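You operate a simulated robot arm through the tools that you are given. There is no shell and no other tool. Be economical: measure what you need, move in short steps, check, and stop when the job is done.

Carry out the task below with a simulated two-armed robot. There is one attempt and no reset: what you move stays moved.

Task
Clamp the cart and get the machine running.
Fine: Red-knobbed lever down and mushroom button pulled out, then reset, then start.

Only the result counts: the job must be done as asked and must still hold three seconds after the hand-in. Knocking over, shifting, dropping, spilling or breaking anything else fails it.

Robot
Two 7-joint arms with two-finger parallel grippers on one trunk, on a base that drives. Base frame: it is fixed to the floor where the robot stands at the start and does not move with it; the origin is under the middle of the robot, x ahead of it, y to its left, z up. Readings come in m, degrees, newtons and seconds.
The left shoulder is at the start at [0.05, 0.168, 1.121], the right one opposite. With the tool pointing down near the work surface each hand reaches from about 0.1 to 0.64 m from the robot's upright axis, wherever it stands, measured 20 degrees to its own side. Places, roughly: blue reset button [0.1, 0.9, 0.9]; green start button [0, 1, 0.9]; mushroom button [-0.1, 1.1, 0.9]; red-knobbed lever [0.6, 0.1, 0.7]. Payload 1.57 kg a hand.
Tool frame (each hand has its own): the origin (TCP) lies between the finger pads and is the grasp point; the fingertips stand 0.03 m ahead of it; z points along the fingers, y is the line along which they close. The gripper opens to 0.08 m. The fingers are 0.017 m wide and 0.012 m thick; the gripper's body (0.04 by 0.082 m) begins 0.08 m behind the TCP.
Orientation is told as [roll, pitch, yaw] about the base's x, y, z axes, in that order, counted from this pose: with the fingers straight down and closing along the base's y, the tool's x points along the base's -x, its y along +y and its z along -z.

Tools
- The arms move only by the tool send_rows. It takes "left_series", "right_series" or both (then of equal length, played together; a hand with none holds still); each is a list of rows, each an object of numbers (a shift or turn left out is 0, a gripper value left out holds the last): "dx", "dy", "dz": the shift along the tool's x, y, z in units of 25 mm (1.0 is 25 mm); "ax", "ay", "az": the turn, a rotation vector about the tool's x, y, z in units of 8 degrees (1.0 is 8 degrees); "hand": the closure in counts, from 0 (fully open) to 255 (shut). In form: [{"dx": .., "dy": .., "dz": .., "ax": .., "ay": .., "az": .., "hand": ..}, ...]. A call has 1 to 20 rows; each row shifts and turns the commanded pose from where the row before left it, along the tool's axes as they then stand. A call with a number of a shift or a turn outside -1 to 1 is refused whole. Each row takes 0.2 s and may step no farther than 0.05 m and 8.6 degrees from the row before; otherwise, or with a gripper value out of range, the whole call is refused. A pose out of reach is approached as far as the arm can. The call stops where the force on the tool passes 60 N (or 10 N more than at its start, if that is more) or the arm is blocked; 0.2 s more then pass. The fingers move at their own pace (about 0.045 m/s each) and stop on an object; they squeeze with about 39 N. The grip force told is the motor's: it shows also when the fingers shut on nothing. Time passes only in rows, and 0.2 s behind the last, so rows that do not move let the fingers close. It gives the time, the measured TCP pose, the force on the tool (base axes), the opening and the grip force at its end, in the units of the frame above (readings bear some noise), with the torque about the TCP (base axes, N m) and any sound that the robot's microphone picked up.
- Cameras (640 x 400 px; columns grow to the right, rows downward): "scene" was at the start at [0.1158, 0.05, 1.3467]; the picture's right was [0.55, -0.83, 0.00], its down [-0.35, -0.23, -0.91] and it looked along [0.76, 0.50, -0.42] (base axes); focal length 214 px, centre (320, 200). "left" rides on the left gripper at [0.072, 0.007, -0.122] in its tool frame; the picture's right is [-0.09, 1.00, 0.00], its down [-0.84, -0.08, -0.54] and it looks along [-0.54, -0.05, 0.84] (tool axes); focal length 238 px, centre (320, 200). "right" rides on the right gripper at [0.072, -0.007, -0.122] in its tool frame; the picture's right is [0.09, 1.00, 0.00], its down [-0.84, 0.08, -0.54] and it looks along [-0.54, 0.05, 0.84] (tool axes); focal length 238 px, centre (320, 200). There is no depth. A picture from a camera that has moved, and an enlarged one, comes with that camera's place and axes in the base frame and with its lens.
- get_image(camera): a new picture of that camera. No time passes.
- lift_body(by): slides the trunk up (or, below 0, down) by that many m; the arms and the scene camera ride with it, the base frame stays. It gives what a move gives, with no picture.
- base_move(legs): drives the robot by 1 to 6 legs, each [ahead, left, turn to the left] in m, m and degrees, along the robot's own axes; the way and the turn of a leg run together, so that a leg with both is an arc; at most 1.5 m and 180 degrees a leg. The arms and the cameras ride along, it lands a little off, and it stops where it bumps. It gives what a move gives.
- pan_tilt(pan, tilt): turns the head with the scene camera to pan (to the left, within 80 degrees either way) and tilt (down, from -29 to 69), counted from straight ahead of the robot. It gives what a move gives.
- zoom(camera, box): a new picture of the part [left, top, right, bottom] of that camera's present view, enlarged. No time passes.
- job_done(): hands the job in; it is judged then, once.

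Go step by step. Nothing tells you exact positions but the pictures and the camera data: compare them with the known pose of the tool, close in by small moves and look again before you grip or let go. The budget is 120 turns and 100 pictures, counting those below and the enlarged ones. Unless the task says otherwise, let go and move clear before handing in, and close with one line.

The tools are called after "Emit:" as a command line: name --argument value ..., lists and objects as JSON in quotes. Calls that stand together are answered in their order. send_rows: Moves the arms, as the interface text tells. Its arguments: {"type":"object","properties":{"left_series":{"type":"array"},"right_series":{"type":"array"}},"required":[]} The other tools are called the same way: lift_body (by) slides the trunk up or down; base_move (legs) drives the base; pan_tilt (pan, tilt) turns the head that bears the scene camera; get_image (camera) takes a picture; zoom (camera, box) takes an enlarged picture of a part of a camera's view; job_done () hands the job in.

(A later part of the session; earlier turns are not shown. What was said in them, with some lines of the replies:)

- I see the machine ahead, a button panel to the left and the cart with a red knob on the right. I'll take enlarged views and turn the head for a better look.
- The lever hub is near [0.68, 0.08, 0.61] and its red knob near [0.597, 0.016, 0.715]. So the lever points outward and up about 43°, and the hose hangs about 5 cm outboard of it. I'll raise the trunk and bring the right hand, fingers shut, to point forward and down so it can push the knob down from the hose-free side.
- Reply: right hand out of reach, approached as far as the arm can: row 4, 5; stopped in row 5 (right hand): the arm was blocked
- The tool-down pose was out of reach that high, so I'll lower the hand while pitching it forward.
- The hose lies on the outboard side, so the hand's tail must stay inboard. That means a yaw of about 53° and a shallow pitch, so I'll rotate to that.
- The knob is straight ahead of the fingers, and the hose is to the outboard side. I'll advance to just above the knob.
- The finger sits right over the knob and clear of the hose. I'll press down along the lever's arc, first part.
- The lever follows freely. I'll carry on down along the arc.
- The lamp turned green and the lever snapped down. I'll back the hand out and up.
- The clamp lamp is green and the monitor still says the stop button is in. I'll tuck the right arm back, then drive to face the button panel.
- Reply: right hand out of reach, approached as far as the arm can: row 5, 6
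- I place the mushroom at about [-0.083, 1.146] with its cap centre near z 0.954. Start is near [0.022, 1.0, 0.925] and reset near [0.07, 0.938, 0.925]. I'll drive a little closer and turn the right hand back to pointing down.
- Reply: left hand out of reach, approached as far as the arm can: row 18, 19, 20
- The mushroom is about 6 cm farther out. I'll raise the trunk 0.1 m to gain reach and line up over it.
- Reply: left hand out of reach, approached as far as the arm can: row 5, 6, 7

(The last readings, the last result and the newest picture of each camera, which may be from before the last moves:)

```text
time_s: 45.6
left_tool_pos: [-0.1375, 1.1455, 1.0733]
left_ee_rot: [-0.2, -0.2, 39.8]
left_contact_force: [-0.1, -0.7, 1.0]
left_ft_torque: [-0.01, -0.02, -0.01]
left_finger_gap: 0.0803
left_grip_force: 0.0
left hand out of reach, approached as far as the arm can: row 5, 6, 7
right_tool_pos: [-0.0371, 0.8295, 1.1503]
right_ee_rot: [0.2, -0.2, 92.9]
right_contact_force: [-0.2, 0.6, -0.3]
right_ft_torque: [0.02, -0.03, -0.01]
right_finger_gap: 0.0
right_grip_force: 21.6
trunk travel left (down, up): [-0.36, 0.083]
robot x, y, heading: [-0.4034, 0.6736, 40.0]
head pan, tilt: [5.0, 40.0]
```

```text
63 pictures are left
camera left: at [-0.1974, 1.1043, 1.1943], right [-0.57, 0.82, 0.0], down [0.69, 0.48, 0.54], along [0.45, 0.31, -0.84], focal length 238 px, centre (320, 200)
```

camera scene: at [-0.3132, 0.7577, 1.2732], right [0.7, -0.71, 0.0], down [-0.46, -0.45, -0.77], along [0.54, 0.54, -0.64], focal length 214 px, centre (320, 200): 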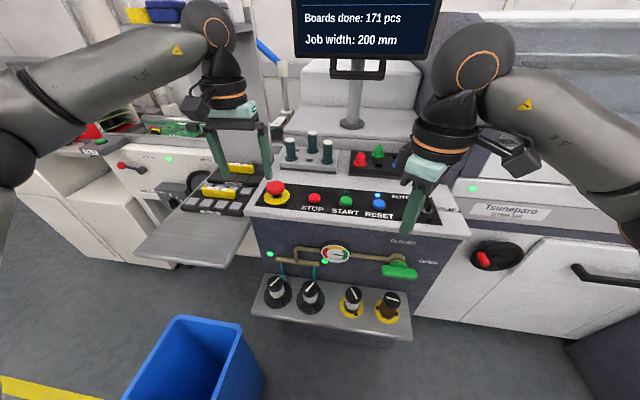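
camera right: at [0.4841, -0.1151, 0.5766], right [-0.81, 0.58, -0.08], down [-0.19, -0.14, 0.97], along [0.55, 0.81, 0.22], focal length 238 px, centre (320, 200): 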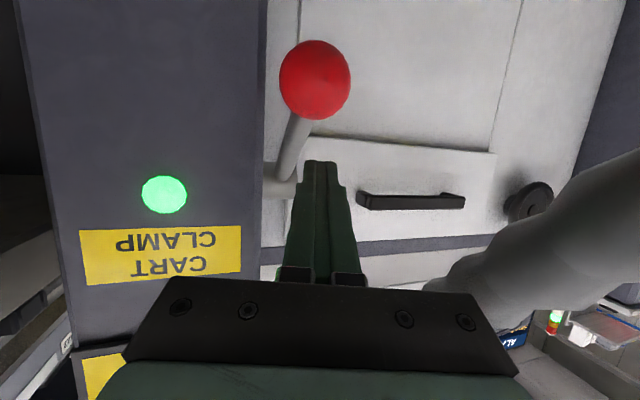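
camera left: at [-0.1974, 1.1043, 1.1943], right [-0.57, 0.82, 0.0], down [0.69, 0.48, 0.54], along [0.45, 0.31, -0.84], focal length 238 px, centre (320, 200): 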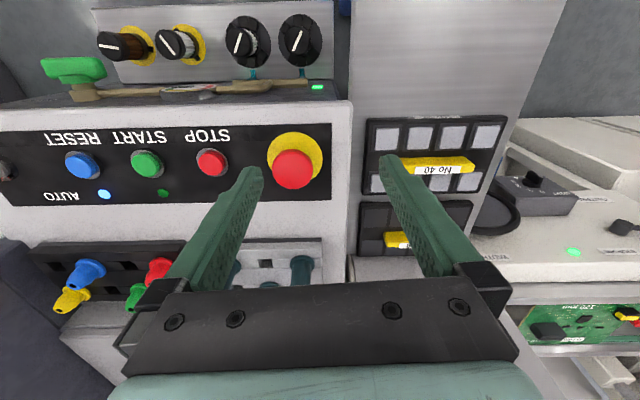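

The arm still falls short, so I'll move the hand up a little and drive 6 cm closer. The shelf ahead stays about 0.32 m away.

Emit:
base_move --legs '[[0.06, 0, 0]]'

Emit:
get_image --camera "left"

Emit:
pan_tilt --pan 10 --tilt 50

Emit:
get_image --camera "scene"

```text
time_s: 46.6
left_tool_pos: [-0.0908, 1.1835, 1.0721]
left_ee_rot: [-0.2, -0.1, 39.9]
left_contact_force: [0.7, 0.1, -0.8]
left_ft_torque: [-0.01, 0.02, -0.02]
left_finger_gap: 0.08
left_grip_force: 0.1
right_tool_pos: [0.0097, 0.8686, 1.15]
right_ee_rot: [0.4, -0.2, 92.9]
right_contact_force: [1.0, -0.2, 0.0]
right_ft_torque: [-0.02, 0.02, 0.02]
right_finger_gap: 0.0
right_grip_force: 21.5
trunk travel left (down, up): [-0.36, 0.083]
robot x, y, heading: [-0.3563, 0.7132, 39.9]
head pan, tilt: [5.0, 40.0]
```

```text
62 pictures are left
camera left: at [-0.1502, 1.1432, 1.1939], right [-0.57, 0.82, 0.0], down [0.69, 0.48, 0.54], along [0.45, 0.31, -0.84], focal length 238 px, centre (320, 200)
```

left: 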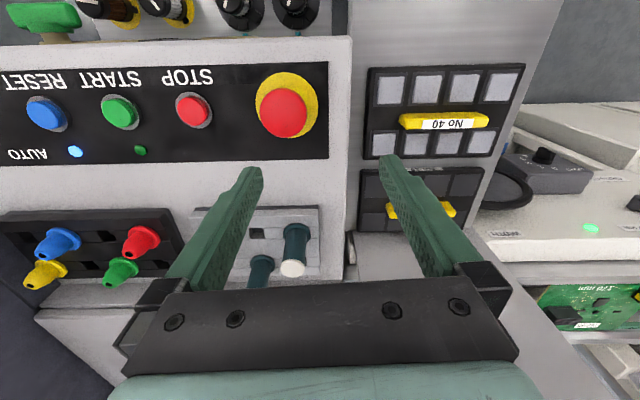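

```text
time_s: 47.3
left_tool_pos: [-0.091, 1.1823, 1.0739]
left_ee_rot: [-0.2, -0.3, 39.9]
left_contact_force: [0.5, 0.0, -0.6]
left_ft_torque: [-0.03, -0.02, -0.02]
left_finger_gap: 0.0798
left_grip_force: 0.0
right_tool_pos: [0.009, 0.8677, 1.1504]
right_ee_rot: [0.3, -0.1, 92.7]
right_contact_force: [0.2, 0.3, -0.1]
right_ft_torque: [-0.01, 0.02, -0.04]
right_finger_gap: 0.0
right_grip_force: 21.6
trunk travel left (down, up): [-0.36, 0.083]
robot x, y, heading: [-0.3548, 0.7121, 39.7]
head pan, tilt: [10.0, 50.0]
```

```text
61 pictures are left
camera scene: at [-0.2773, 0.7954, 1.3791], right [0.76, -0.65, 0.0], down [-0.49, -0.58, -0.64], along [0.42, 0.49, -0.77], focal length 214 px, centre (320, 200)
```

scene: 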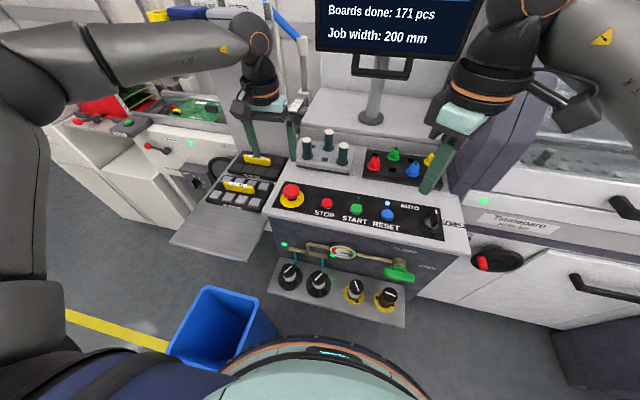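

Emit:
send_rows --left_series '[{"dx": 0.43, "dy": -0.64}, {"dx": 0.43, "dy": -0.64}, {"dz": 0.7}, {"dz": 0.7}, {}]'

Emit:
get_image --camera "left"

Emit:
zoom --camera "scene" --box '[220, 120, 380, 220]'

```text
time_s: 48.5
left_tool_pos: [-0.0962, 1.1462, 1.0392]
left_ee_rot: [-0.3, -0.3, 39.9]
left_contact_force: [0.2, 0.4, 0.1]
left_ft_torque: [0.04, -0.02, 0.02]
left_finger_gap: 0.08
left_grip_force: 0.1
left hand out of reach, approached as far as the arm can: row 2
right_tool_pos: [0.0099, 0.8671, 1.1511]
right_ee_rot: [0.2, -0.2, 92.7]
right_contact_force: [-0.3, -0.3, 0.3]
right_ft_torque: [0.01, 0.01, 0.04]
right_finger_gap: 0.0
right_grip_force: 20.8
trunk travel left (down, up): [-0.36, 0.083]
robot x, y, heading: [-0.3595, 0.7119, 39.9]
head pan, tilt: [10.0, 50.0]
```

```text
60 pictures are left
camera left: at [-0.1561, 1.1057, 1.1596], right [-0.57, 0.82, 0.0], down [0.69, 0.48, 0.55], along [0.45, 0.31, -0.84], focal length 238 px, centre (320, 200)
```

left: 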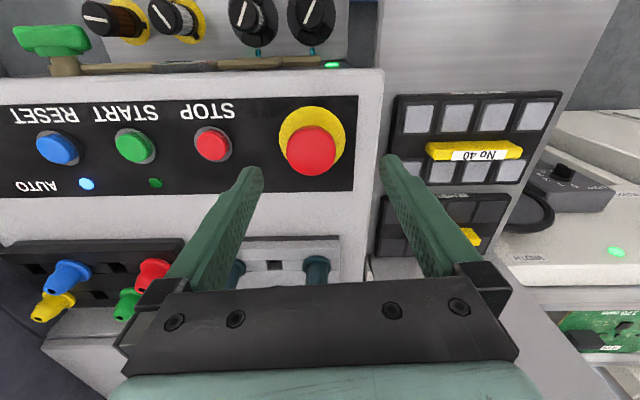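

```text
4.00 times, centred on (300, 170) of scene
camera zoom: at [-0.2773, 0.7954, 1.379], right [0.76, -0.65, 0.0], down [-0.49, -0.58, -0.64], along [0.42, 0.49, -0.77], focal length 858 px, centre (400, 320)
```

zoom: 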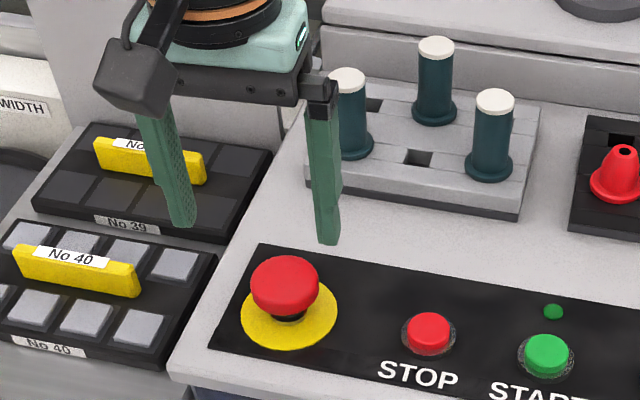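

The cap is centred at about [-0.087, 1.143, 0.955]. I'll align and descend around it.

Emit:
send_rows --left_series '[{"dx": -0.2, "dy": -0.33, "dz": 0.6}, {"dz": 0.8}, {"dz": 0.8}, {"dz": 0.8}, {}]'

Emit:
get_image --camera "left"

Emit:
zoom --camera "scene" --box '[220, 120, 380, 220]'

```text
time_s: 49.7
left_tool_pos: [-0.112, 1.1474, 0.9704]
left_ee_rot: [-0.2, -0.1, 39.8]
left_contact_force: [0.4, 0.6, -0.9]
left_ft_torque: [0.04, 0.01, 0.01]
left_finger_gap: 0.0804
left_grip_force: 0.0
left hand out of reach, approached as far as the arm can: row 1, 2, 3, 4
right_tool_pos: [0.0079, 0.8678, 1.1504]
right_ee_rot: [0.3, -0.2, 92.7]
right_contact_force: [0.4, -0.3, -0.7]
right_ft_torque: [-0.02, 0.03, 0.0]
right_finger_gap: 0.0
right_grip_force: 21.4
trunk travel left (down, up): [-0.36, 0.083]
robot x, y, heading: [-0.3591, 0.7127, 39.5]
head pan, tilt: [10.0, 50.0]
```

```text
58 pictures are left
camera left: at [-0.1735, 1.1066, 1.0917], right [-0.57, 0.82, 0.0], down [0.69, 0.48, 0.55], along [0.45, 0.31, -0.84], focal length 238 px, centre (320, 200)
```

left: 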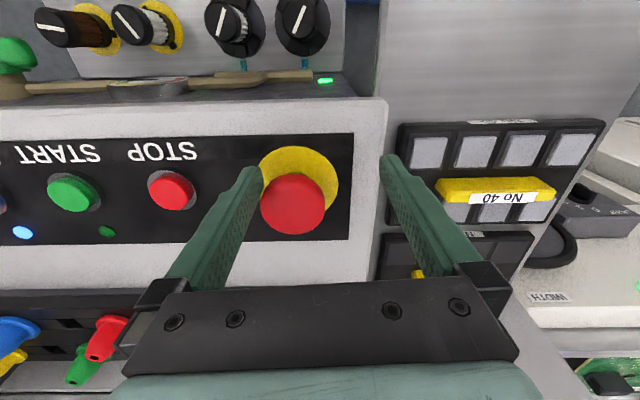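

```text
4.00 times, centred on (300, 170) of scene
camera zoom: at [-0.2773, 0.7954, 1.379], right [0.76, -0.65, 0.0], down [-0.49, -0.58, -0.64], along [0.42, 0.49, -0.77], focal length 858 px, centre (400, 320)
```

zoom: 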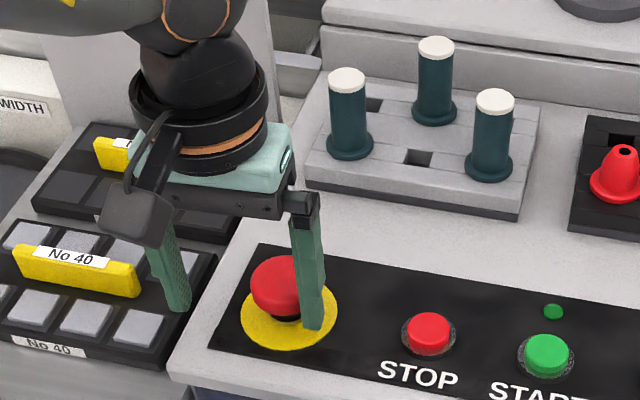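

The finger is off-centre because the arm is at its limit with the trunk this high. I'll raise the hand clear, lower the trunk and try again.

Emit:
send_rows --left_series '[{"dz": -1}, {"dz": -1}, {"dz": -1}, {"dz": -1}, {"dz": -1}, {"dz": -1}, {"dz": -1}]'

Emit:
lift_body --by -0.12

Emit:
get_image --camera "left"

```text
time_s: 51.3
left_tool_pos: [-0.115, 1.1466, 1.1457]
left_ee_rot: [-0.2, -0.3, 39.9]
left_contact_force: [0.5, -0.5, -0.1]
left_ft_torque: [0.0, 0.03, 0.01]
left_finger_gap: 0.0799
left_grip_force: 0.1
right_tool_pos: [0.01, 0.8672, 1.1491]
right_ee_rot: [0.3, -0.2, 92.8]
right_contact_force: [0.1, 0.1, 0.1]
right_ft_torque: [0.01, -0.04, 0.02]
right_finger_gap: 0.0
right_grip_force: 21.2
trunk travel left (down, up): [-0.36, 0.083]
robot x, y, heading: [-0.3529, 0.7108, 39.8]
head pan, tilt: [10.0, 50.0]
```

```text
time_s: 52.8
left_tool_pos: [-0.1143, 1.1455, 1.0255]
left_ee_rot: [-0.2, -0.3, 40.0]
left_contact_force: [0.0, 0.2, 0.2]
left_ft_torque: [0.0, 0.03, 0.03]
left_finger_gap: 0.0801
left_grip_force: 0.1
right_tool_pos: [0.0097, 0.867, 1.0304]
right_ee_rot: [0.3, -0.2, 92.8]
right_contact_force: [-0.4, 0.1, 0.1]
right_ft_torque: [0.01, 0.0, 0.01]
right_finger_gap: 0.0003
right_grip_force: 21.5
trunk travel left (down, up): [-0.24, 0.203]
robot x, y, heading: [-0.3562, 0.7108, 39.8]
head pan, tilt: [10.0, 50.0]
```

```text
56 pictures are left
camera left: at [-0.1747, 1.1056, 1.1471], right [-0.57, 0.82, 0.0], down [0.69, 0.48, 0.55], along [0.45, 0.31, -0.84], focal length 238 px, centre (320, 200)
```

left: 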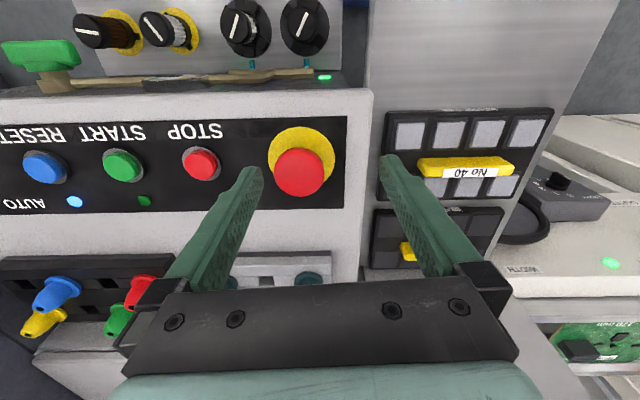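

Emit:
send_rows --left_series '[{"dx": -0.39, "dy": -0.38}, {"dx": -0.39, "dy": -0.38}, {"dz": 0.6}, {"dz": 0.6}, {}]'

Emit:
get_image --camera "left"

```text
time_s: 54.0
left_tool_pos: [-0.1003, 1.1455, 0.9941]
left_ee_rot: [-0.2, -0.1, 40.0]
left_contact_force: [0.3, 0.4, -0.3]
left_ft_torque: [-0.02, -0.01, -0.02]
left_finger_gap: 0.0801
left_grip_force: 0.0
left hand out of reach, approached as far as the arm can: row 2
right_tool_pos: [0.0099, 0.8664, 1.03]
right_ee_rot: [0.3, -0.1, 92.8]
right_contact_force: [-0.5, 0.5, -0.6]
right_ft_torque: [0.02, -0.01, -0.02]
right_finger_gap: 0.0
right_grip_force: 21.4
trunk travel left (down, up): [-0.24, 0.203]
robot x, y, heading: [-0.3573, 0.7127, 39.8]
head pan, tilt: [10.0, 50.0]
```

```text
55 pictures are left
camera left: at [-0.1599, 1.1055, 1.1147], right [-0.57, 0.82, 0.0], down [0.69, 0.48, 0.55], along [0.45, 0.31, -0.84], focal length 238 px, centre (320, 200)
```

left: 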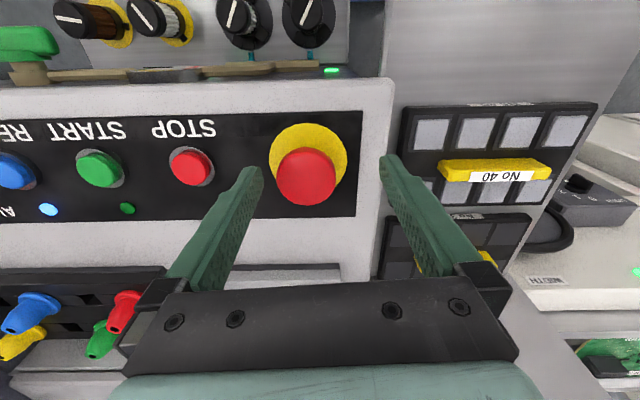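

Emit:
send_rows --left_series '[{"dz": -1}, {"dz": -1}, {"dx": 0.8}, {"dx": 0.8}]'

Emit:
base_move --legs '[[0.05, 0, 0]]'

Emit:
get_image --camera "left"

```text
time_s: 55.0
left_tool_pos: [-0.133, 1.1209, 1.0357]
left_ee_rot: [-0.2, -0.2, 39.8]
left_contact_force: [0.7, -0.4, 0.3]
left_ft_torque: [0.04, -0.01, -0.01]
left_finger_gap: 0.08
left_grip_force: 0.0
left hand out of reach, approached as far as the arm can: row 2
right_tool_pos: [0.0092, 0.8662, 1.0304]
right_ee_rot: [0.4, -0.2, 92.9]
right_contact_force: [0.0, -0.8, -0.7]
right_ft_torque: [0.01, -0.01, 0.01]
right_finger_gap: 0.0
right_grip_force: 21.5
trunk travel left (down, up): [-0.24, 0.203]
robot x, y, heading: [-0.3568, 0.7157, 39.8]
head pan, tilt: [10.0, 50.0]
```

```text
time_s: 56.0
left_tool_pos: [-0.093, 1.154, 1.0346]
left_ee_rot: [-0.2, -0.2, 39.9]
left_contact_force: [0.4, -0.4, 0.8]
left_ft_torque: [-0.01, 0.04, 0.0]
left_finger_gap: 0.0798
left_grip_force: 0.0
right_tool_pos: [0.0481, 0.8991, 1.0307]
right_ee_rot: [0.5, -0.2, 92.8]
right_contact_force: [0.3, -0.2, 0.4]
right_ft_torque: [0.0, 0.0, 0.02]
right_finger_gap: 0.0001
right_grip_force: 21.2
trunk travel left (down, up): [-0.24, 0.203]
robot x, y, heading: [-0.3176, 0.7482, 39.7]
head pan, tilt: [10.0, 50.0]
```

```text
54 pictures are left
camera left: at [-0.1536, 1.1133, 1.1549], right [-0.57, 0.82, 0.0], down [0.69, 0.48, 0.54], along [0.45, 0.31, -0.84], focal length 238 px, centre (320, 200)
```

left: 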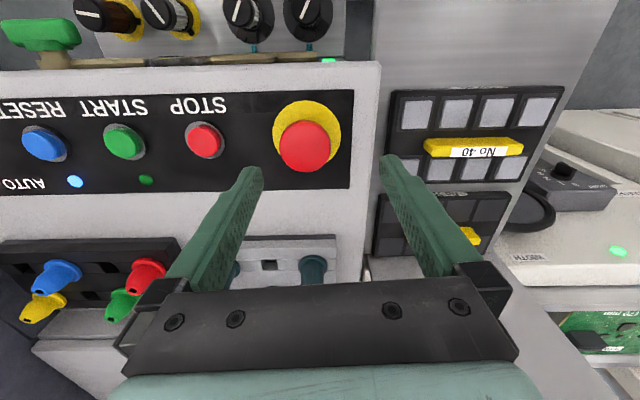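

Emit:
send_rows --left_series '[{"dy": -0.48, "dz": 0.4}, {"dz": 0.9}, {"dz": 0.9}, {"dz": 0.9}, {}]'

Emit:
get_image --camera "left"

Emit:
get_image --camera "scene"

Emit:
zoom --camera "scene" --box '[220, 120, 380, 220]'

```text
time_s: 57.2
left_tool_pos: [-0.0862, 1.145, 0.9568]
left_ee_rot: [-0.1, -0.1, 39.9]
left_contact_force: [0.0, -0.5, 0.8]
left_ft_torque: [0.04, 0.02, 0.0]
left_finger_gap: 0.0797
left_grip_force: 0.2
right_tool_pos: [0.0483, 0.9003, 1.03]
right_ee_rot: [0.4, -0.2, 92.8]
right_contact_force: [0.9, 0.6, -0.3]
right_ft_torque: [-0.01, -0.04, -0.01]
right_finger_gap: 0.0
right_grip_force: 21.4
trunk travel left (down, up): [-0.24, 0.203]
robot x, y, heading: [-0.318, 0.7439, 39.8]
head pan, tilt: [10.0, 50.0]
```

```text
53 pictures are left
camera left: at [-0.1462, 1.1038, 1.0775], right [-0.57, 0.82, 0.0], down [0.69, 0.48, 0.55], along [0.45, 0.31, -0.84], focal length 238 px, centre (320, 200)
```

left: 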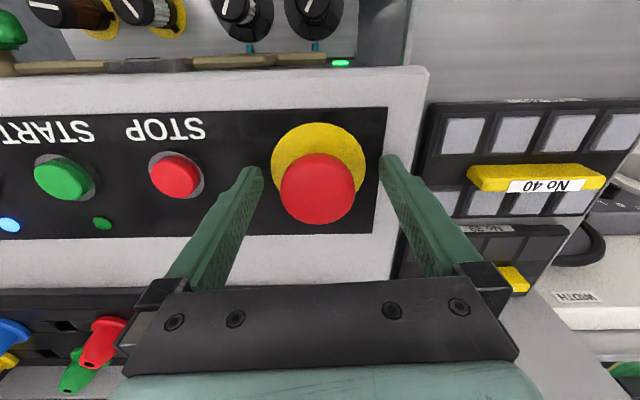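

```text
52 pictures are left
camera scene: at [-0.2384, 0.8279, 1.259], right [0.76, -0.65, 0.0], down [-0.49, -0.58, -0.64], along [0.42, 0.49, -0.77], focal length 214 px, centre (320, 200)
```

scene: 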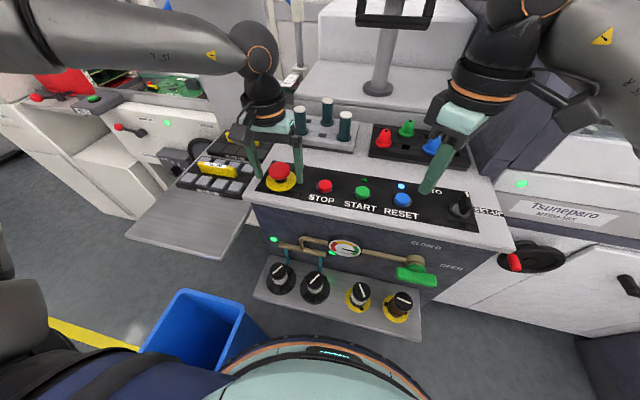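

```text
4.00 times, centred on (300, 170) of scene
camera zoom: at [-0.2384, 0.8279, 1.259], right [0.76, -0.65, 0.0], down [-0.49, -0.58, -0.64], along [0.42, 0.49, -0.77], focal length 858 px, centre (400, 320)
```

zoom: 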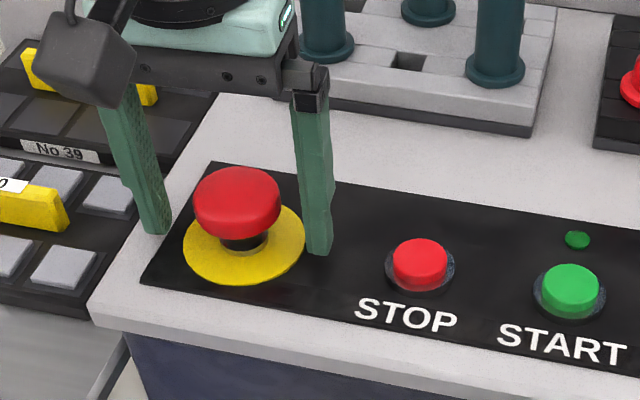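

The fingers straddle the cap. I'll go slightly lower and forward, then close.

Emit:
send_rows --left_series '[{"dx": -0.18, "dz": 0.34}, {"hand": 255}, {}, {}, {}, {}, {}]'

Emit:
zoom --camera "scene" --box '[220, 120, 380, 220]'

```text
time_s: 58.8
left_tool_pos: [-0.0807, 1.1472, 0.9492]
left_ee_rot: [-0.3, -0.4, 39.8]
left_contact_force: [4.8, 1.0, 21.9]
left_ft_torque: [0.46, 0.57, 0.1]
left_finger_gap: 0.0444
left_grip_force: 45.0
right_tool_pos: [0.0475, 0.8986, 1.0309]
right_ee_rot: [0.2, -0.3, 92.9]
right_contact_force: [-0.2, -0.5, 0.1]
right_ft_torque: [0.02, 0.01, -0.03]
right_finger_gap: 0.0001
right_grip_force: 21.1
trunk travel left (down, up): [-0.24, 0.203]
robot x, y, heading: [-0.3192, 0.7463, 39.9]
head pan, tilt: [10.0, 50.0]
```

```text
4.00 times, centred on (300, 170) of scene
camera zoom: at [-0.2385, 0.8264, 1.2593], right [0.76, -0.65, 0.0], down [-0.49, -0.58, -0.64], along [0.42, 0.49, -0.77], focal length 858 px, centre (400, 320)
```

zoom: 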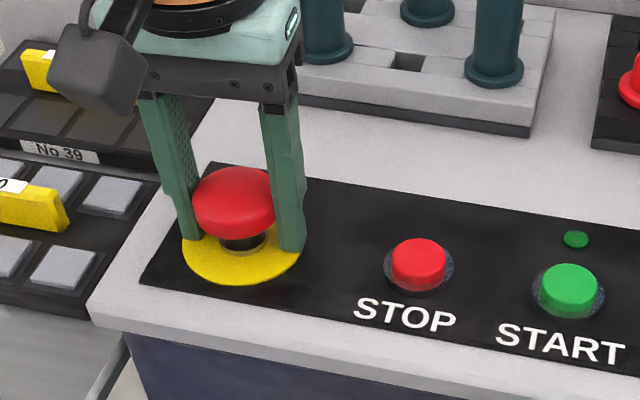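

Gripped at 44 mm. Now I'll pull up.

Emit:
send_rows --left_series '[{"dz": -0.3}, {"dz": -0.3}, {"dz": -0.3}, {}]'

Emit:
zoom --camera "scene" --box '[220, 120, 380, 220]'

```text
time_s: 59.8
left_tool_pos: [-0.0821, 1.1462, 0.9671]
left_ee_rot: [-0.1, 0.4, 39.8]
left_contact_force: [10.6, -14.4, -34.6]
left_ft_torque: [0.03, -0.05, 0.19]
left_finger_gap: 0.0444
left_grip_force: 45.5
right_tool_pos: [0.0494, 0.8999, 1.0288]
right_ee_rot: [0.5, -0.2, 92.8]
right_contact_force: [-0.1, -0.2, -0.2]
right_ft_torque: [0.0, 0.0, -0.01]
right_finger_gap: 0.0
right_grip_force: 22.0
trunk travel left (down, up): [-0.24, 0.203]
robot x, y, heading: [-0.3135, 0.7446, 39.8]
head pan, tilt: [10.0, 50.0]
```

```text
4.00 times, centred on (300, 170) of scene
camera zoom: at [-0.236, 0.8285, 1.2584], right [0.76, -0.65, 0.0], down [-0.5, -0.59, -0.64], along [0.41, 0.49, -0.77], focal length 858 px, centre (400, 320)
```

zoom: 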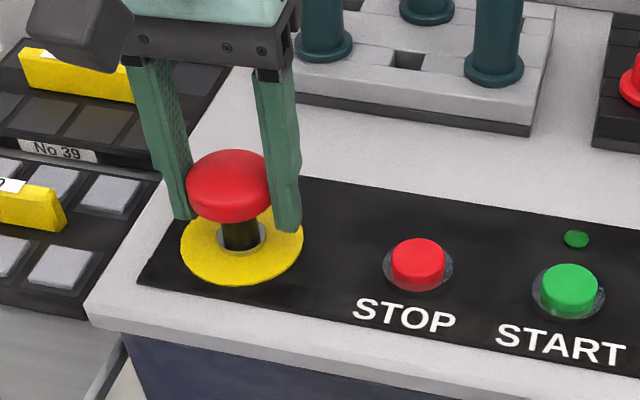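

The cap rose and the pull force now shows the stop was reached. I'll check the monitor before letting go.

Emit:
pan_tilt --pan 5 --tilt 15

Emit:
get_image --camera "scene"

```text
time_s: 60.8
left_tool_pos: [-0.0817, 1.1461, 0.968]
left_ee_rot: [-0.2, 0.4, 39.7]
left_contact_force: [8.5, -17.7, -32.7]
left_ft_torque: [0.03, 0.04, 0.14]
left_finger_gap: 0.0442
left_grip_force: 45.1
right_tool_pos: [0.0492, 0.899, 1.0285]
right_ee_rot: [0.5, -0.1, 92.8]
right_contact_force: [0.0, 0.2, -0.9]
right_ft_torque: [0.02, 0.0, -0.01]
right_finger_gap: 0.0
right_grip_force: 21.3
trunk travel left (down, up): [-0.24, 0.203]
robot x, y, heading: [-0.3216, 0.745, 39.8]
head pan, tilt: [5.0, 15.0]
```

```text
48 pictures are left
camera scene: at [-0.2195, 0.8351, 1.3124], right [0.7, -0.71, 0.0], down [-0.19, -0.18, -0.97], along [0.68, 0.68, -0.26], focal length 214 px, centre (320, 200)
```

scene: 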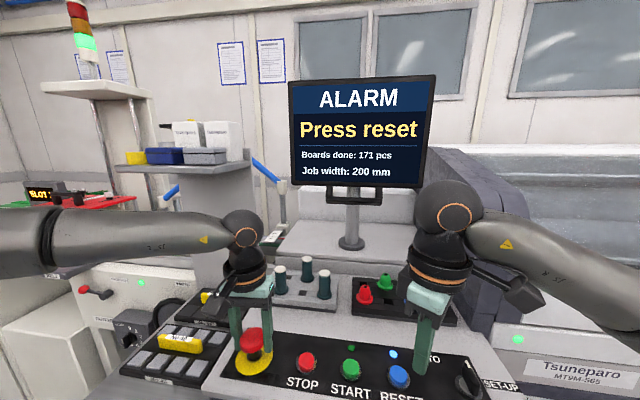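

The monitor now says "Press reset". I'll open the left hand, rise straight up, and look through the right camera for the reset button.

Emit:
send_rows --left_series '[{"hand": 0}, {}, {}, {}, {}, {"dz": -0.5}, {"dz": -1}, {"dz": -1}, {"dz": -1}, {"dz": -1}, {"dx": 1}, {"dx": 1}, {"dx": 1}]'

Emit:
get_image --camera "right"

Emit:
pan_tilt --pan 5 --tilt 35

Emit:
get_image --camera "scene"

```text
time_s: 63.6
left_tool_pos: [-0.142, 1.1039, 1.0826]
left_ee_rot: [-0.2, -0.3, 40.1]
left_contact_force: [0.0, 0.8, 0.4]
left_ft_torque: [0.01, -0.02, 0.01]
left_finger_gap: 0.08
left_grip_force: 0.1
left hand out of reach, approached as far as the arm can: row 10
right_tool_pos: [0.0481, 0.8985, 1.0299]
right_ee_rot: [0.3, -0.1, 92.7]
right_contact_force: [-0.3, -0.5, -0.1]
right_ft_torque: [-0.01, 0.02, 0.0]
right_finger_gap: 0.0001
right_grip_force: 21.8
trunk travel left (down, up): [-0.24, 0.203]
robot x, y, heading: [-0.3171, 0.7455, 39.8]
head pan, tilt: [5.0, 15.0]
```

```text
47 pictures are left
camera right: at [0.0588, 0.8274, 1.1508], right [-0.99, -0.14, 0.01], down [-0.11, 0.83, 0.55], along [-0.08, 0.54, -0.84], focal length 238 px, centre (320, 200)
```

right: 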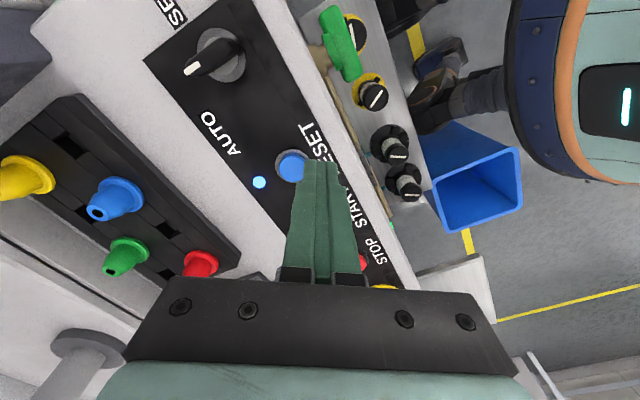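

```text
time_s: 64.4
left_tool_pos: [-0.143, 1.1046, 1.0833]
left_ee_rot: [-0.1, -0.1, 39.9]
left_contact_force: [-0.4, -0.8, 0.2]
left_ft_torque: [-0.03, -0.02, 0.0]
left_finger_gap: 0.0799
left_grip_force: 0.1
right_tool_pos: [0.0477, 0.8993, 1.03]
right_ee_rot: [0.3, -0.3, 92.9]
right_contact_force: [-0.3, 0.0, -0.6]
right_ft_torque: [0.02, 0.01, -0.03]
right_finger_gap: 0.0003
right_grip_force: 21.5
trunk travel left (down, up): [-0.24, 0.203]
robot x, y, heading: [-0.3153, 0.7402, 39.7]
head pan, tilt: [5.0, 35.0]
```

```text
46 pictures are left
camera scene: at [-0.2256, 0.8311, 1.2808], right [0.7, -0.71, 0.0], down [-0.41, -0.4, -0.82], along [0.58, 0.58, -0.57], focal length 214 px, centre (320, 200)
```

scene: 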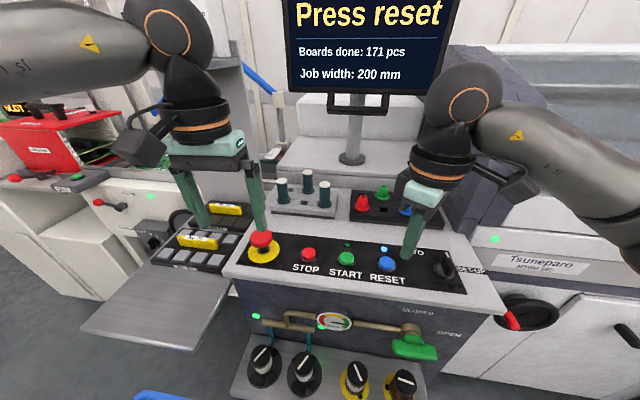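

Emit:
send_rows --right_series '[{"dx": -0.72, "dy": -0.53}, {"dx": -0.72, "dy": -0.53}, {"dz": 0.8}, {"dz": 0.8}, {}]'

Emit:
get_image --camera "right"

Emit:
zoom --camera "scene" --box '[320, 210, 480, 310]'

```text
time_s: 65.6
left_tool_pos: [-0.1431, 1.1024, 1.0828]
left_ee_rot: [-0.2, -0.2, 39.9]
left_contact_force: [-0.4, 0.0, 0.2]
left_ft_torque: [-0.02, 0.01, 0.03]
left_finger_gap: 0.0802
left_grip_force: 0.0
right_tool_pos: [0.073, 0.9368, 0.9896]
right_ee_rot: [0.3, -0.2, 92.8]
right_contact_force: [0.2, -0.2, 0.2]
right_ft_torque: [0.01, 0.03, -0.05]
right_finger_gap: 0.0
right_grip_force: 20.7
trunk travel left (down, up): [-0.24, 0.203]
robot x, y, heading: [-0.3189, 0.7453, 40.0]
head pan, tilt: [5.0, 35.0]
```

```text
45 pictures are left
camera right: at [0.0829, 0.8644, 1.1104], right [-0.99, -0.14, 0.01], down [-0.11, 0.83, 0.55], along [-0.08, 0.54, -0.84], focal length 238 px, centre (320, 200)
```

right: 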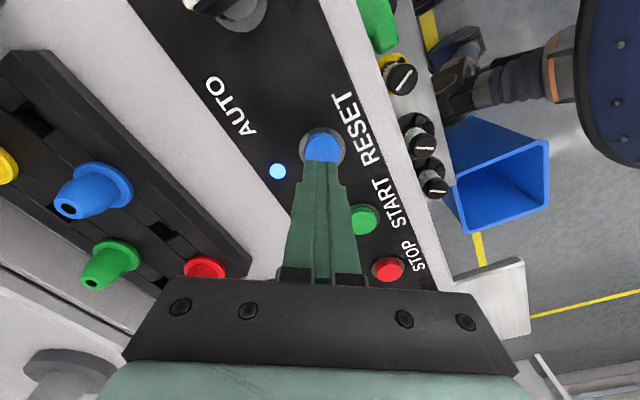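

```text
4.00 times, centred on (400, 260) of scene
camera zoom: at [-0.2256, 0.8311, 1.2807], right [0.7, -0.71, 0.0], down [-0.41, -0.4, -0.82], along [0.58, 0.58, -0.57], focal length 858 px, centre (0, -40)
```

zoom: 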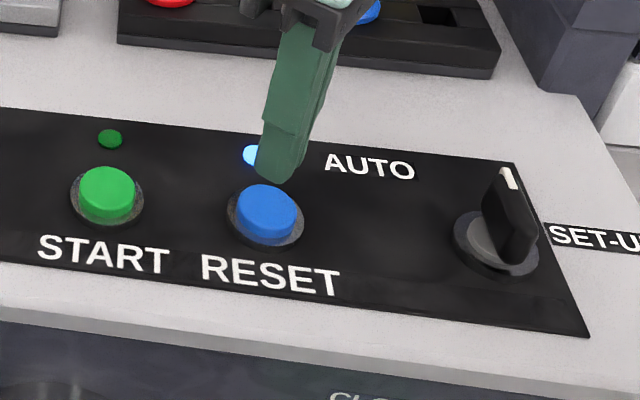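

Aligned. I'll press down gently in small steps.

Emit:
send_rows --right_series '[{"dx": 0.05, "dy": 0.06, "dz": 0.5}, {"dz": 0.5}, {"dz": 0.3}, {"dz": 0.2}, {"dz": 0.2}, {}]'

Emit:
get_image --camera "scene"

Emit:
zoom --camera "scene" --box '[320, 210, 480, 310]'

```text
time_s: 67.0
left_tool_pos: [-0.1438, 1.1022, 1.0837]
left_ee_rot: [-0.2, -0.4, 39.9]
left_contact_force: [0.3, -1.0, -0.1]
left_ft_torque: [-0.01, -0.02, 0.01]
left_finger_gap: 0.0799
left_grip_force: 0.2
right_tool_pos: [0.0705, 0.9354, 0.9588]
right_ee_rot: [-0.4, -1.5, 92.8]
right_contact_force: [-5.5, -10.7, 27.7]
right_ft_torque: [-0.4, 0.19, 0.09]
right_finger_gap: 0.0
right_grip_force: 21.2
trunk travel left (down, up): [-0.24, 0.203]
robot x, y, heading: [-0.3191, 0.7448, 39.9]
head pan, tilt: [5.0, 35.0]
heard: click
stopped in row 6 (right hand): the force on the tool passed its limit (the readings are from after the stop); the commanded pose is now the measured one
```

```text
43 pictures are left
camera scene: at [-0.2278, 0.8289, 1.2808], right [0.7, -0.71, 0.0], down [-0.41, -0.4, -0.82], along [0.58, 0.58, -0.57], focal length 214 px, centre (320, 200)
```

scene: 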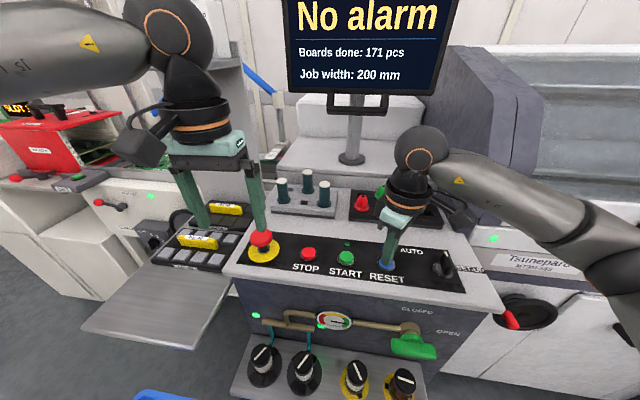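

```text
4.00 times, centred on (400, 260) of scene
camera zoom: at [-0.2278, 0.8289, 1.2808], right [0.7, -0.71, 0.0], down [-0.41, -0.4, -0.82], along [0.58, 0.58, -0.57], focal length 858 px, centre (0, -40)
```

zoom: 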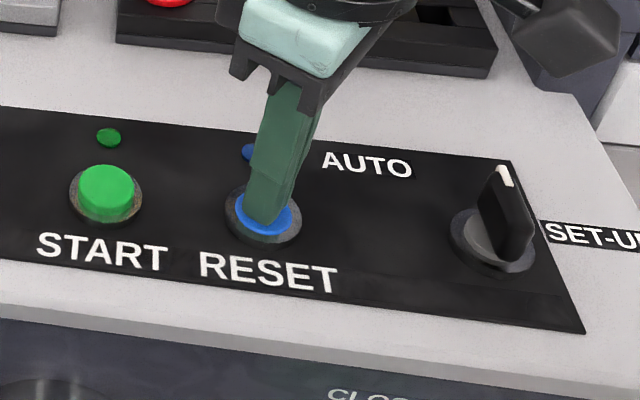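

"No alarm" now shows and a click was heard. I'll rise and move over the start button.

Emit:
send_rows --right_series '[{"dz": -0.5}, {"dz": -0.8}, {"dz": -0.4}, {"dx": -0.9, "dy": 0.58}, {"dx": -0.9, "dy": 0.58}, {"dx": -0.9, "dy": 0.58}, {}]'

Emit:
get_image --camera "right"

Emit:
get_image --camera "scene"

Emit:
zoom --camera "scene" --box '[280, 210, 440, 310]'

```text
time_s: 68.5
left_tool_pos: [-0.1421, 1.1031, 1.0834]
left_ee_rot: [-0.1, -0.1, 39.8]
left_contact_force: [0.5, 0.7, 1.3]
left_ft_torque: [-0.01, 0.01, -0.01]
left_finger_gap: 0.0803
left_grip_force: 0.0
right_tool_pos: [0.0259, 1.0015, 0.998]
right_ee_rot: [-0.1, -1.1, 92.8]
right_contact_force: [1.0, 0.7, 0.7]
right_ft_torque: [0.01, 0.01, 0.01]
right_finger_gap: 0.0
right_grip_force: 21.3
trunk travel left (down, up): [-0.24, 0.203]
robot x, y, heading: [-0.3168, 0.7468, 39.9]
head pan, tilt: [5.0, 35.0]
```

```text
41 pictures are left
camera right: at [0.0361, 0.9272, 1.1172], right [-0.99, -0.14, 0.0], down [-0.12, 0.82, 0.56], along [-0.07, 0.55, -0.83], focal length 238 px, centre (320, 200)
```

right: 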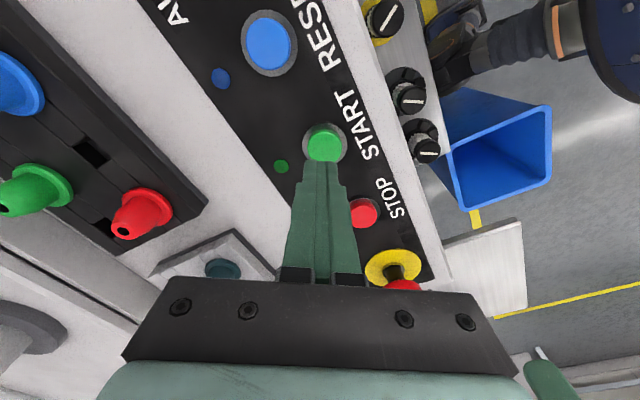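

```text
40 pictures are left
camera scene: at [-0.2254, 0.8309, 1.2807], right [0.7, -0.71, 0.0], down [-0.41, -0.4, -0.82], along [0.58, 0.58, -0.57], focal length 214 px, centre (320, 200)
```

scene: 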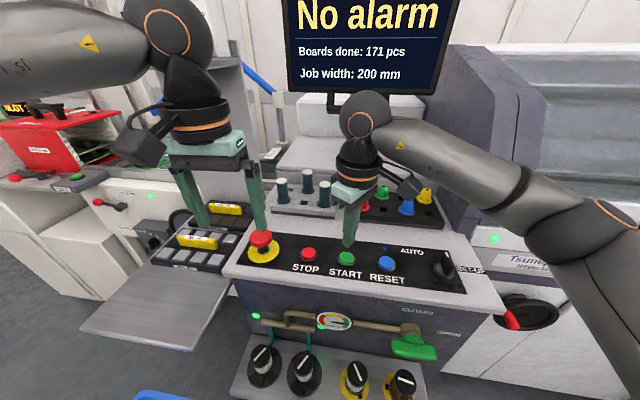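

```text
4.00 times, centred on (360, 260) of scene
camera zoom: at [-0.2254, 0.8309, 1.2807], right [0.7, -0.71, 0.0], down [-0.41, -0.4, -0.82], along [0.58, 0.58, -0.57], focal length 858 px, centre (160, -40)
```

zoom: 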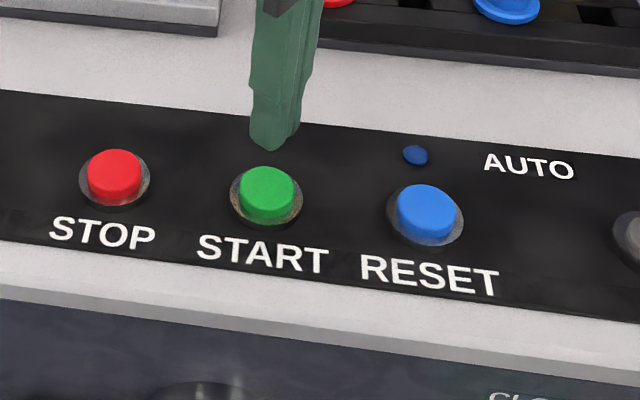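

Emit:
send_rows --right_series '[{"dx": 0.12, "dy": 0.06, "dz": 0.5}, {"dz": 0.5}, {"dz": 0.4}, {"dz": 0.2}, {"dz": 0.2}, {"dz": 0.2}]'

Emit:
get_image --camera "scene"

```text
time_s: 70.0
left_tool_pos: [-0.1436, 1.0993, 1.0857]
left_ee_rot: [-0.1, -0.4, 39.9]
left_contact_force: [-0.5, 0.2, -0.3]
left_ft_torque: [0.0, 0.03, -0.02]
left_finger_gap: 0.0801
left_grip_force: 0.0
right_tool_pos: [0.0252, 0.9977, 0.9569]
right_ee_rot: [-0.7, -2.1, 92.7]
right_contact_force: [7.6, -9.0, 58.7]
right_ft_torque: [-0.48, -0.15, 0.41]
right_finger_gap: 0.0002
right_grip_force: 21.4
trunk travel left (down, up): [-0.24, 0.203]
robot x, y, heading: [-0.3208, 0.7448, 39.6]
head pan, tilt: [5.0, 35.0]
heard: click
```

```text
38 pictures are left
camera scene: at [-0.2278, 0.8276, 1.2822], right [0.7, -0.71, 0.0], down [-0.41, -0.4, -0.82], along [0.58, 0.58, -0.57], focal length 214 px, centre (320, 200)
```

scene: 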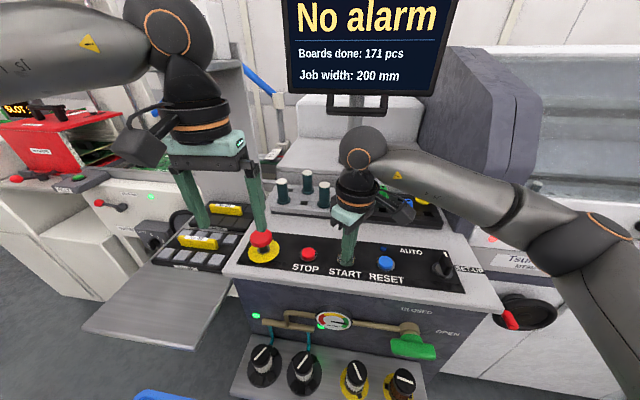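

It clicked. I'll raise both hands clear and check the monitor and the lamps.

Emit:
send_rows --right_series '[{"dz": -0.5}, {"dz": -1}, {"dz": -1}, {"dz": -1}, {"dx": 1}, {"dx": 1}, {"dx": 1}, {"dx": 1}]'

Emit:
pan_tilt --pan 5 --tilt 18

Emit:
get_image --camera "scene"

Emit:
pan_tilt --pan -70 --tilt 35

Emit:
get_image --camera "scene"

```text
time_s: 71.8
left_tool_pos: [-0.1415, 1.1033, 1.0833]
left_ee_rot: [-0.3, -0.2, 39.8]
left_contact_force: [-0.1, 0.6, 1.0]
left_ft_torque: [0.02, 0.01, 0.0]
left_finger_gap: 0.0799
left_grip_force: 0.0
right_tool_pos: [0.0296, 0.8977, 1.0327]
right_ee_rot: [-0.1, -1.1, 92.7]
right_contact_force: [-0.3, -0.1, 0.1]
right_ft_torque: [-0.02, 0.02, -0.01]
right_finger_gap: 0.0002
right_grip_force: 21.2
trunk travel left (down, up): [-0.24, 0.203]
robot x, y, heading: [-0.3167, 0.7443, 39.9]
head pan, tilt: [5.0, 35.0]
```

```text
time_s: 72.5
left_tool_pos: [-0.1418, 1.1029, 1.0839]
left_ee_rot: [-0.2, -0.1, 40.0]
left_contact_force: [0.6, -0.1, 0.7]
left_ft_torque: [-0.01, 0.01, -0.03]
left_finger_gap: 0.0803
left_grip_force: 0.1
right_tool_pos: [0.0291, 0.8981, 1.0325]
right_ee_rot: [-0.1, -1.1, 92.7]
right_contact_force: [-0.1, -0.7, -0.7]
right_ft_torque: [-0.03, 0.03, -0.01]
right_finger_gap: 0.0001
right_grip_force: 20.6
trunk travel left (down, up): [-0.24, 0.203]
robot x, y, heading: [-0.3164, 0.7462, 39.6]
head pan, tilt: [5.0, 18.0]
```

```text
37 pictures are left
camera scene: at [-0.2217, 0.8347, 1.3078], right [0.7, -0.71, 0.0], down [-0.22, -0.22, -0.95], along [0.68, 0.67, -0.31], focal length 214 px, centre (320, 200)
```

scene: 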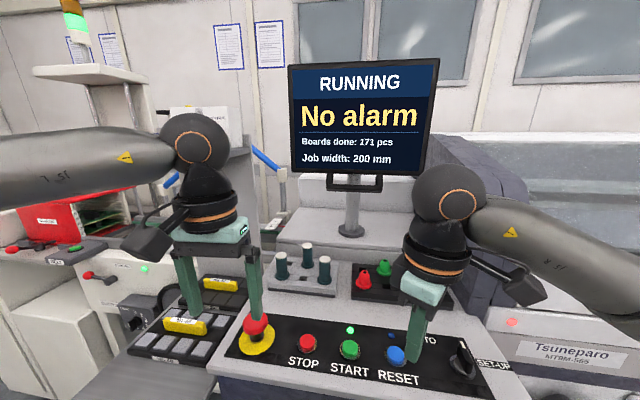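

```text
time_s: 74.0
left_tool_pos: [-0.1418, 1.1031, 1.0827]
left_ee_rot: [-0.2, -0.2, 40.0]
left_contact_force: [-0.5, -0.5, 0.1]
left_ft_torque: [0.01, -0.01, 0.04]
left_finger_gap: 0.0801
left_grip_force: 0.1
right_tool_pos: [0.0292, 0.8972, 1.0334]
right_ee_rot: [-0.2, -1.1, 92.6]
right_contact_force: [-1.4, 0.2, 0.1]
right_ft_torque: [-0.01, 0.0, -0.01]
right_finger_gap: 0.0001
right_grip_force: 21.8
trunk travel left (down, up): [-0.24, 0.203]
robot x, y, heading: [-0.3166, 0.7427, 39.5]
head pan, tilt: [-70.0, 35.0]
```

```text
36 pictures are left
camera scene: at [-0.2119, 0.7247, 1.2808], right [-0.5, -0.86, 0.0], down [-0.5, 0.29, -0.82], along [0.71, -0.41, -0.57], focal length 214 px, centre (320, 200)
```

scene: 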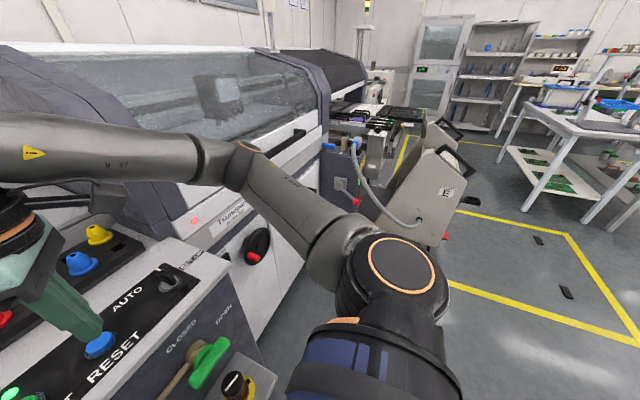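

The monitor shows RUNNING with no alarm, the lever is down, and both hands are clear, so I'm handing in.

Emit:
job_done

```text
The job is handed in.
```

The job is done and handed in: the cart is clamped with its lamp green, the mushroom button is pulled out, reset and start were pressed in that order, and the monitor reads "RUNNING / No alarm".
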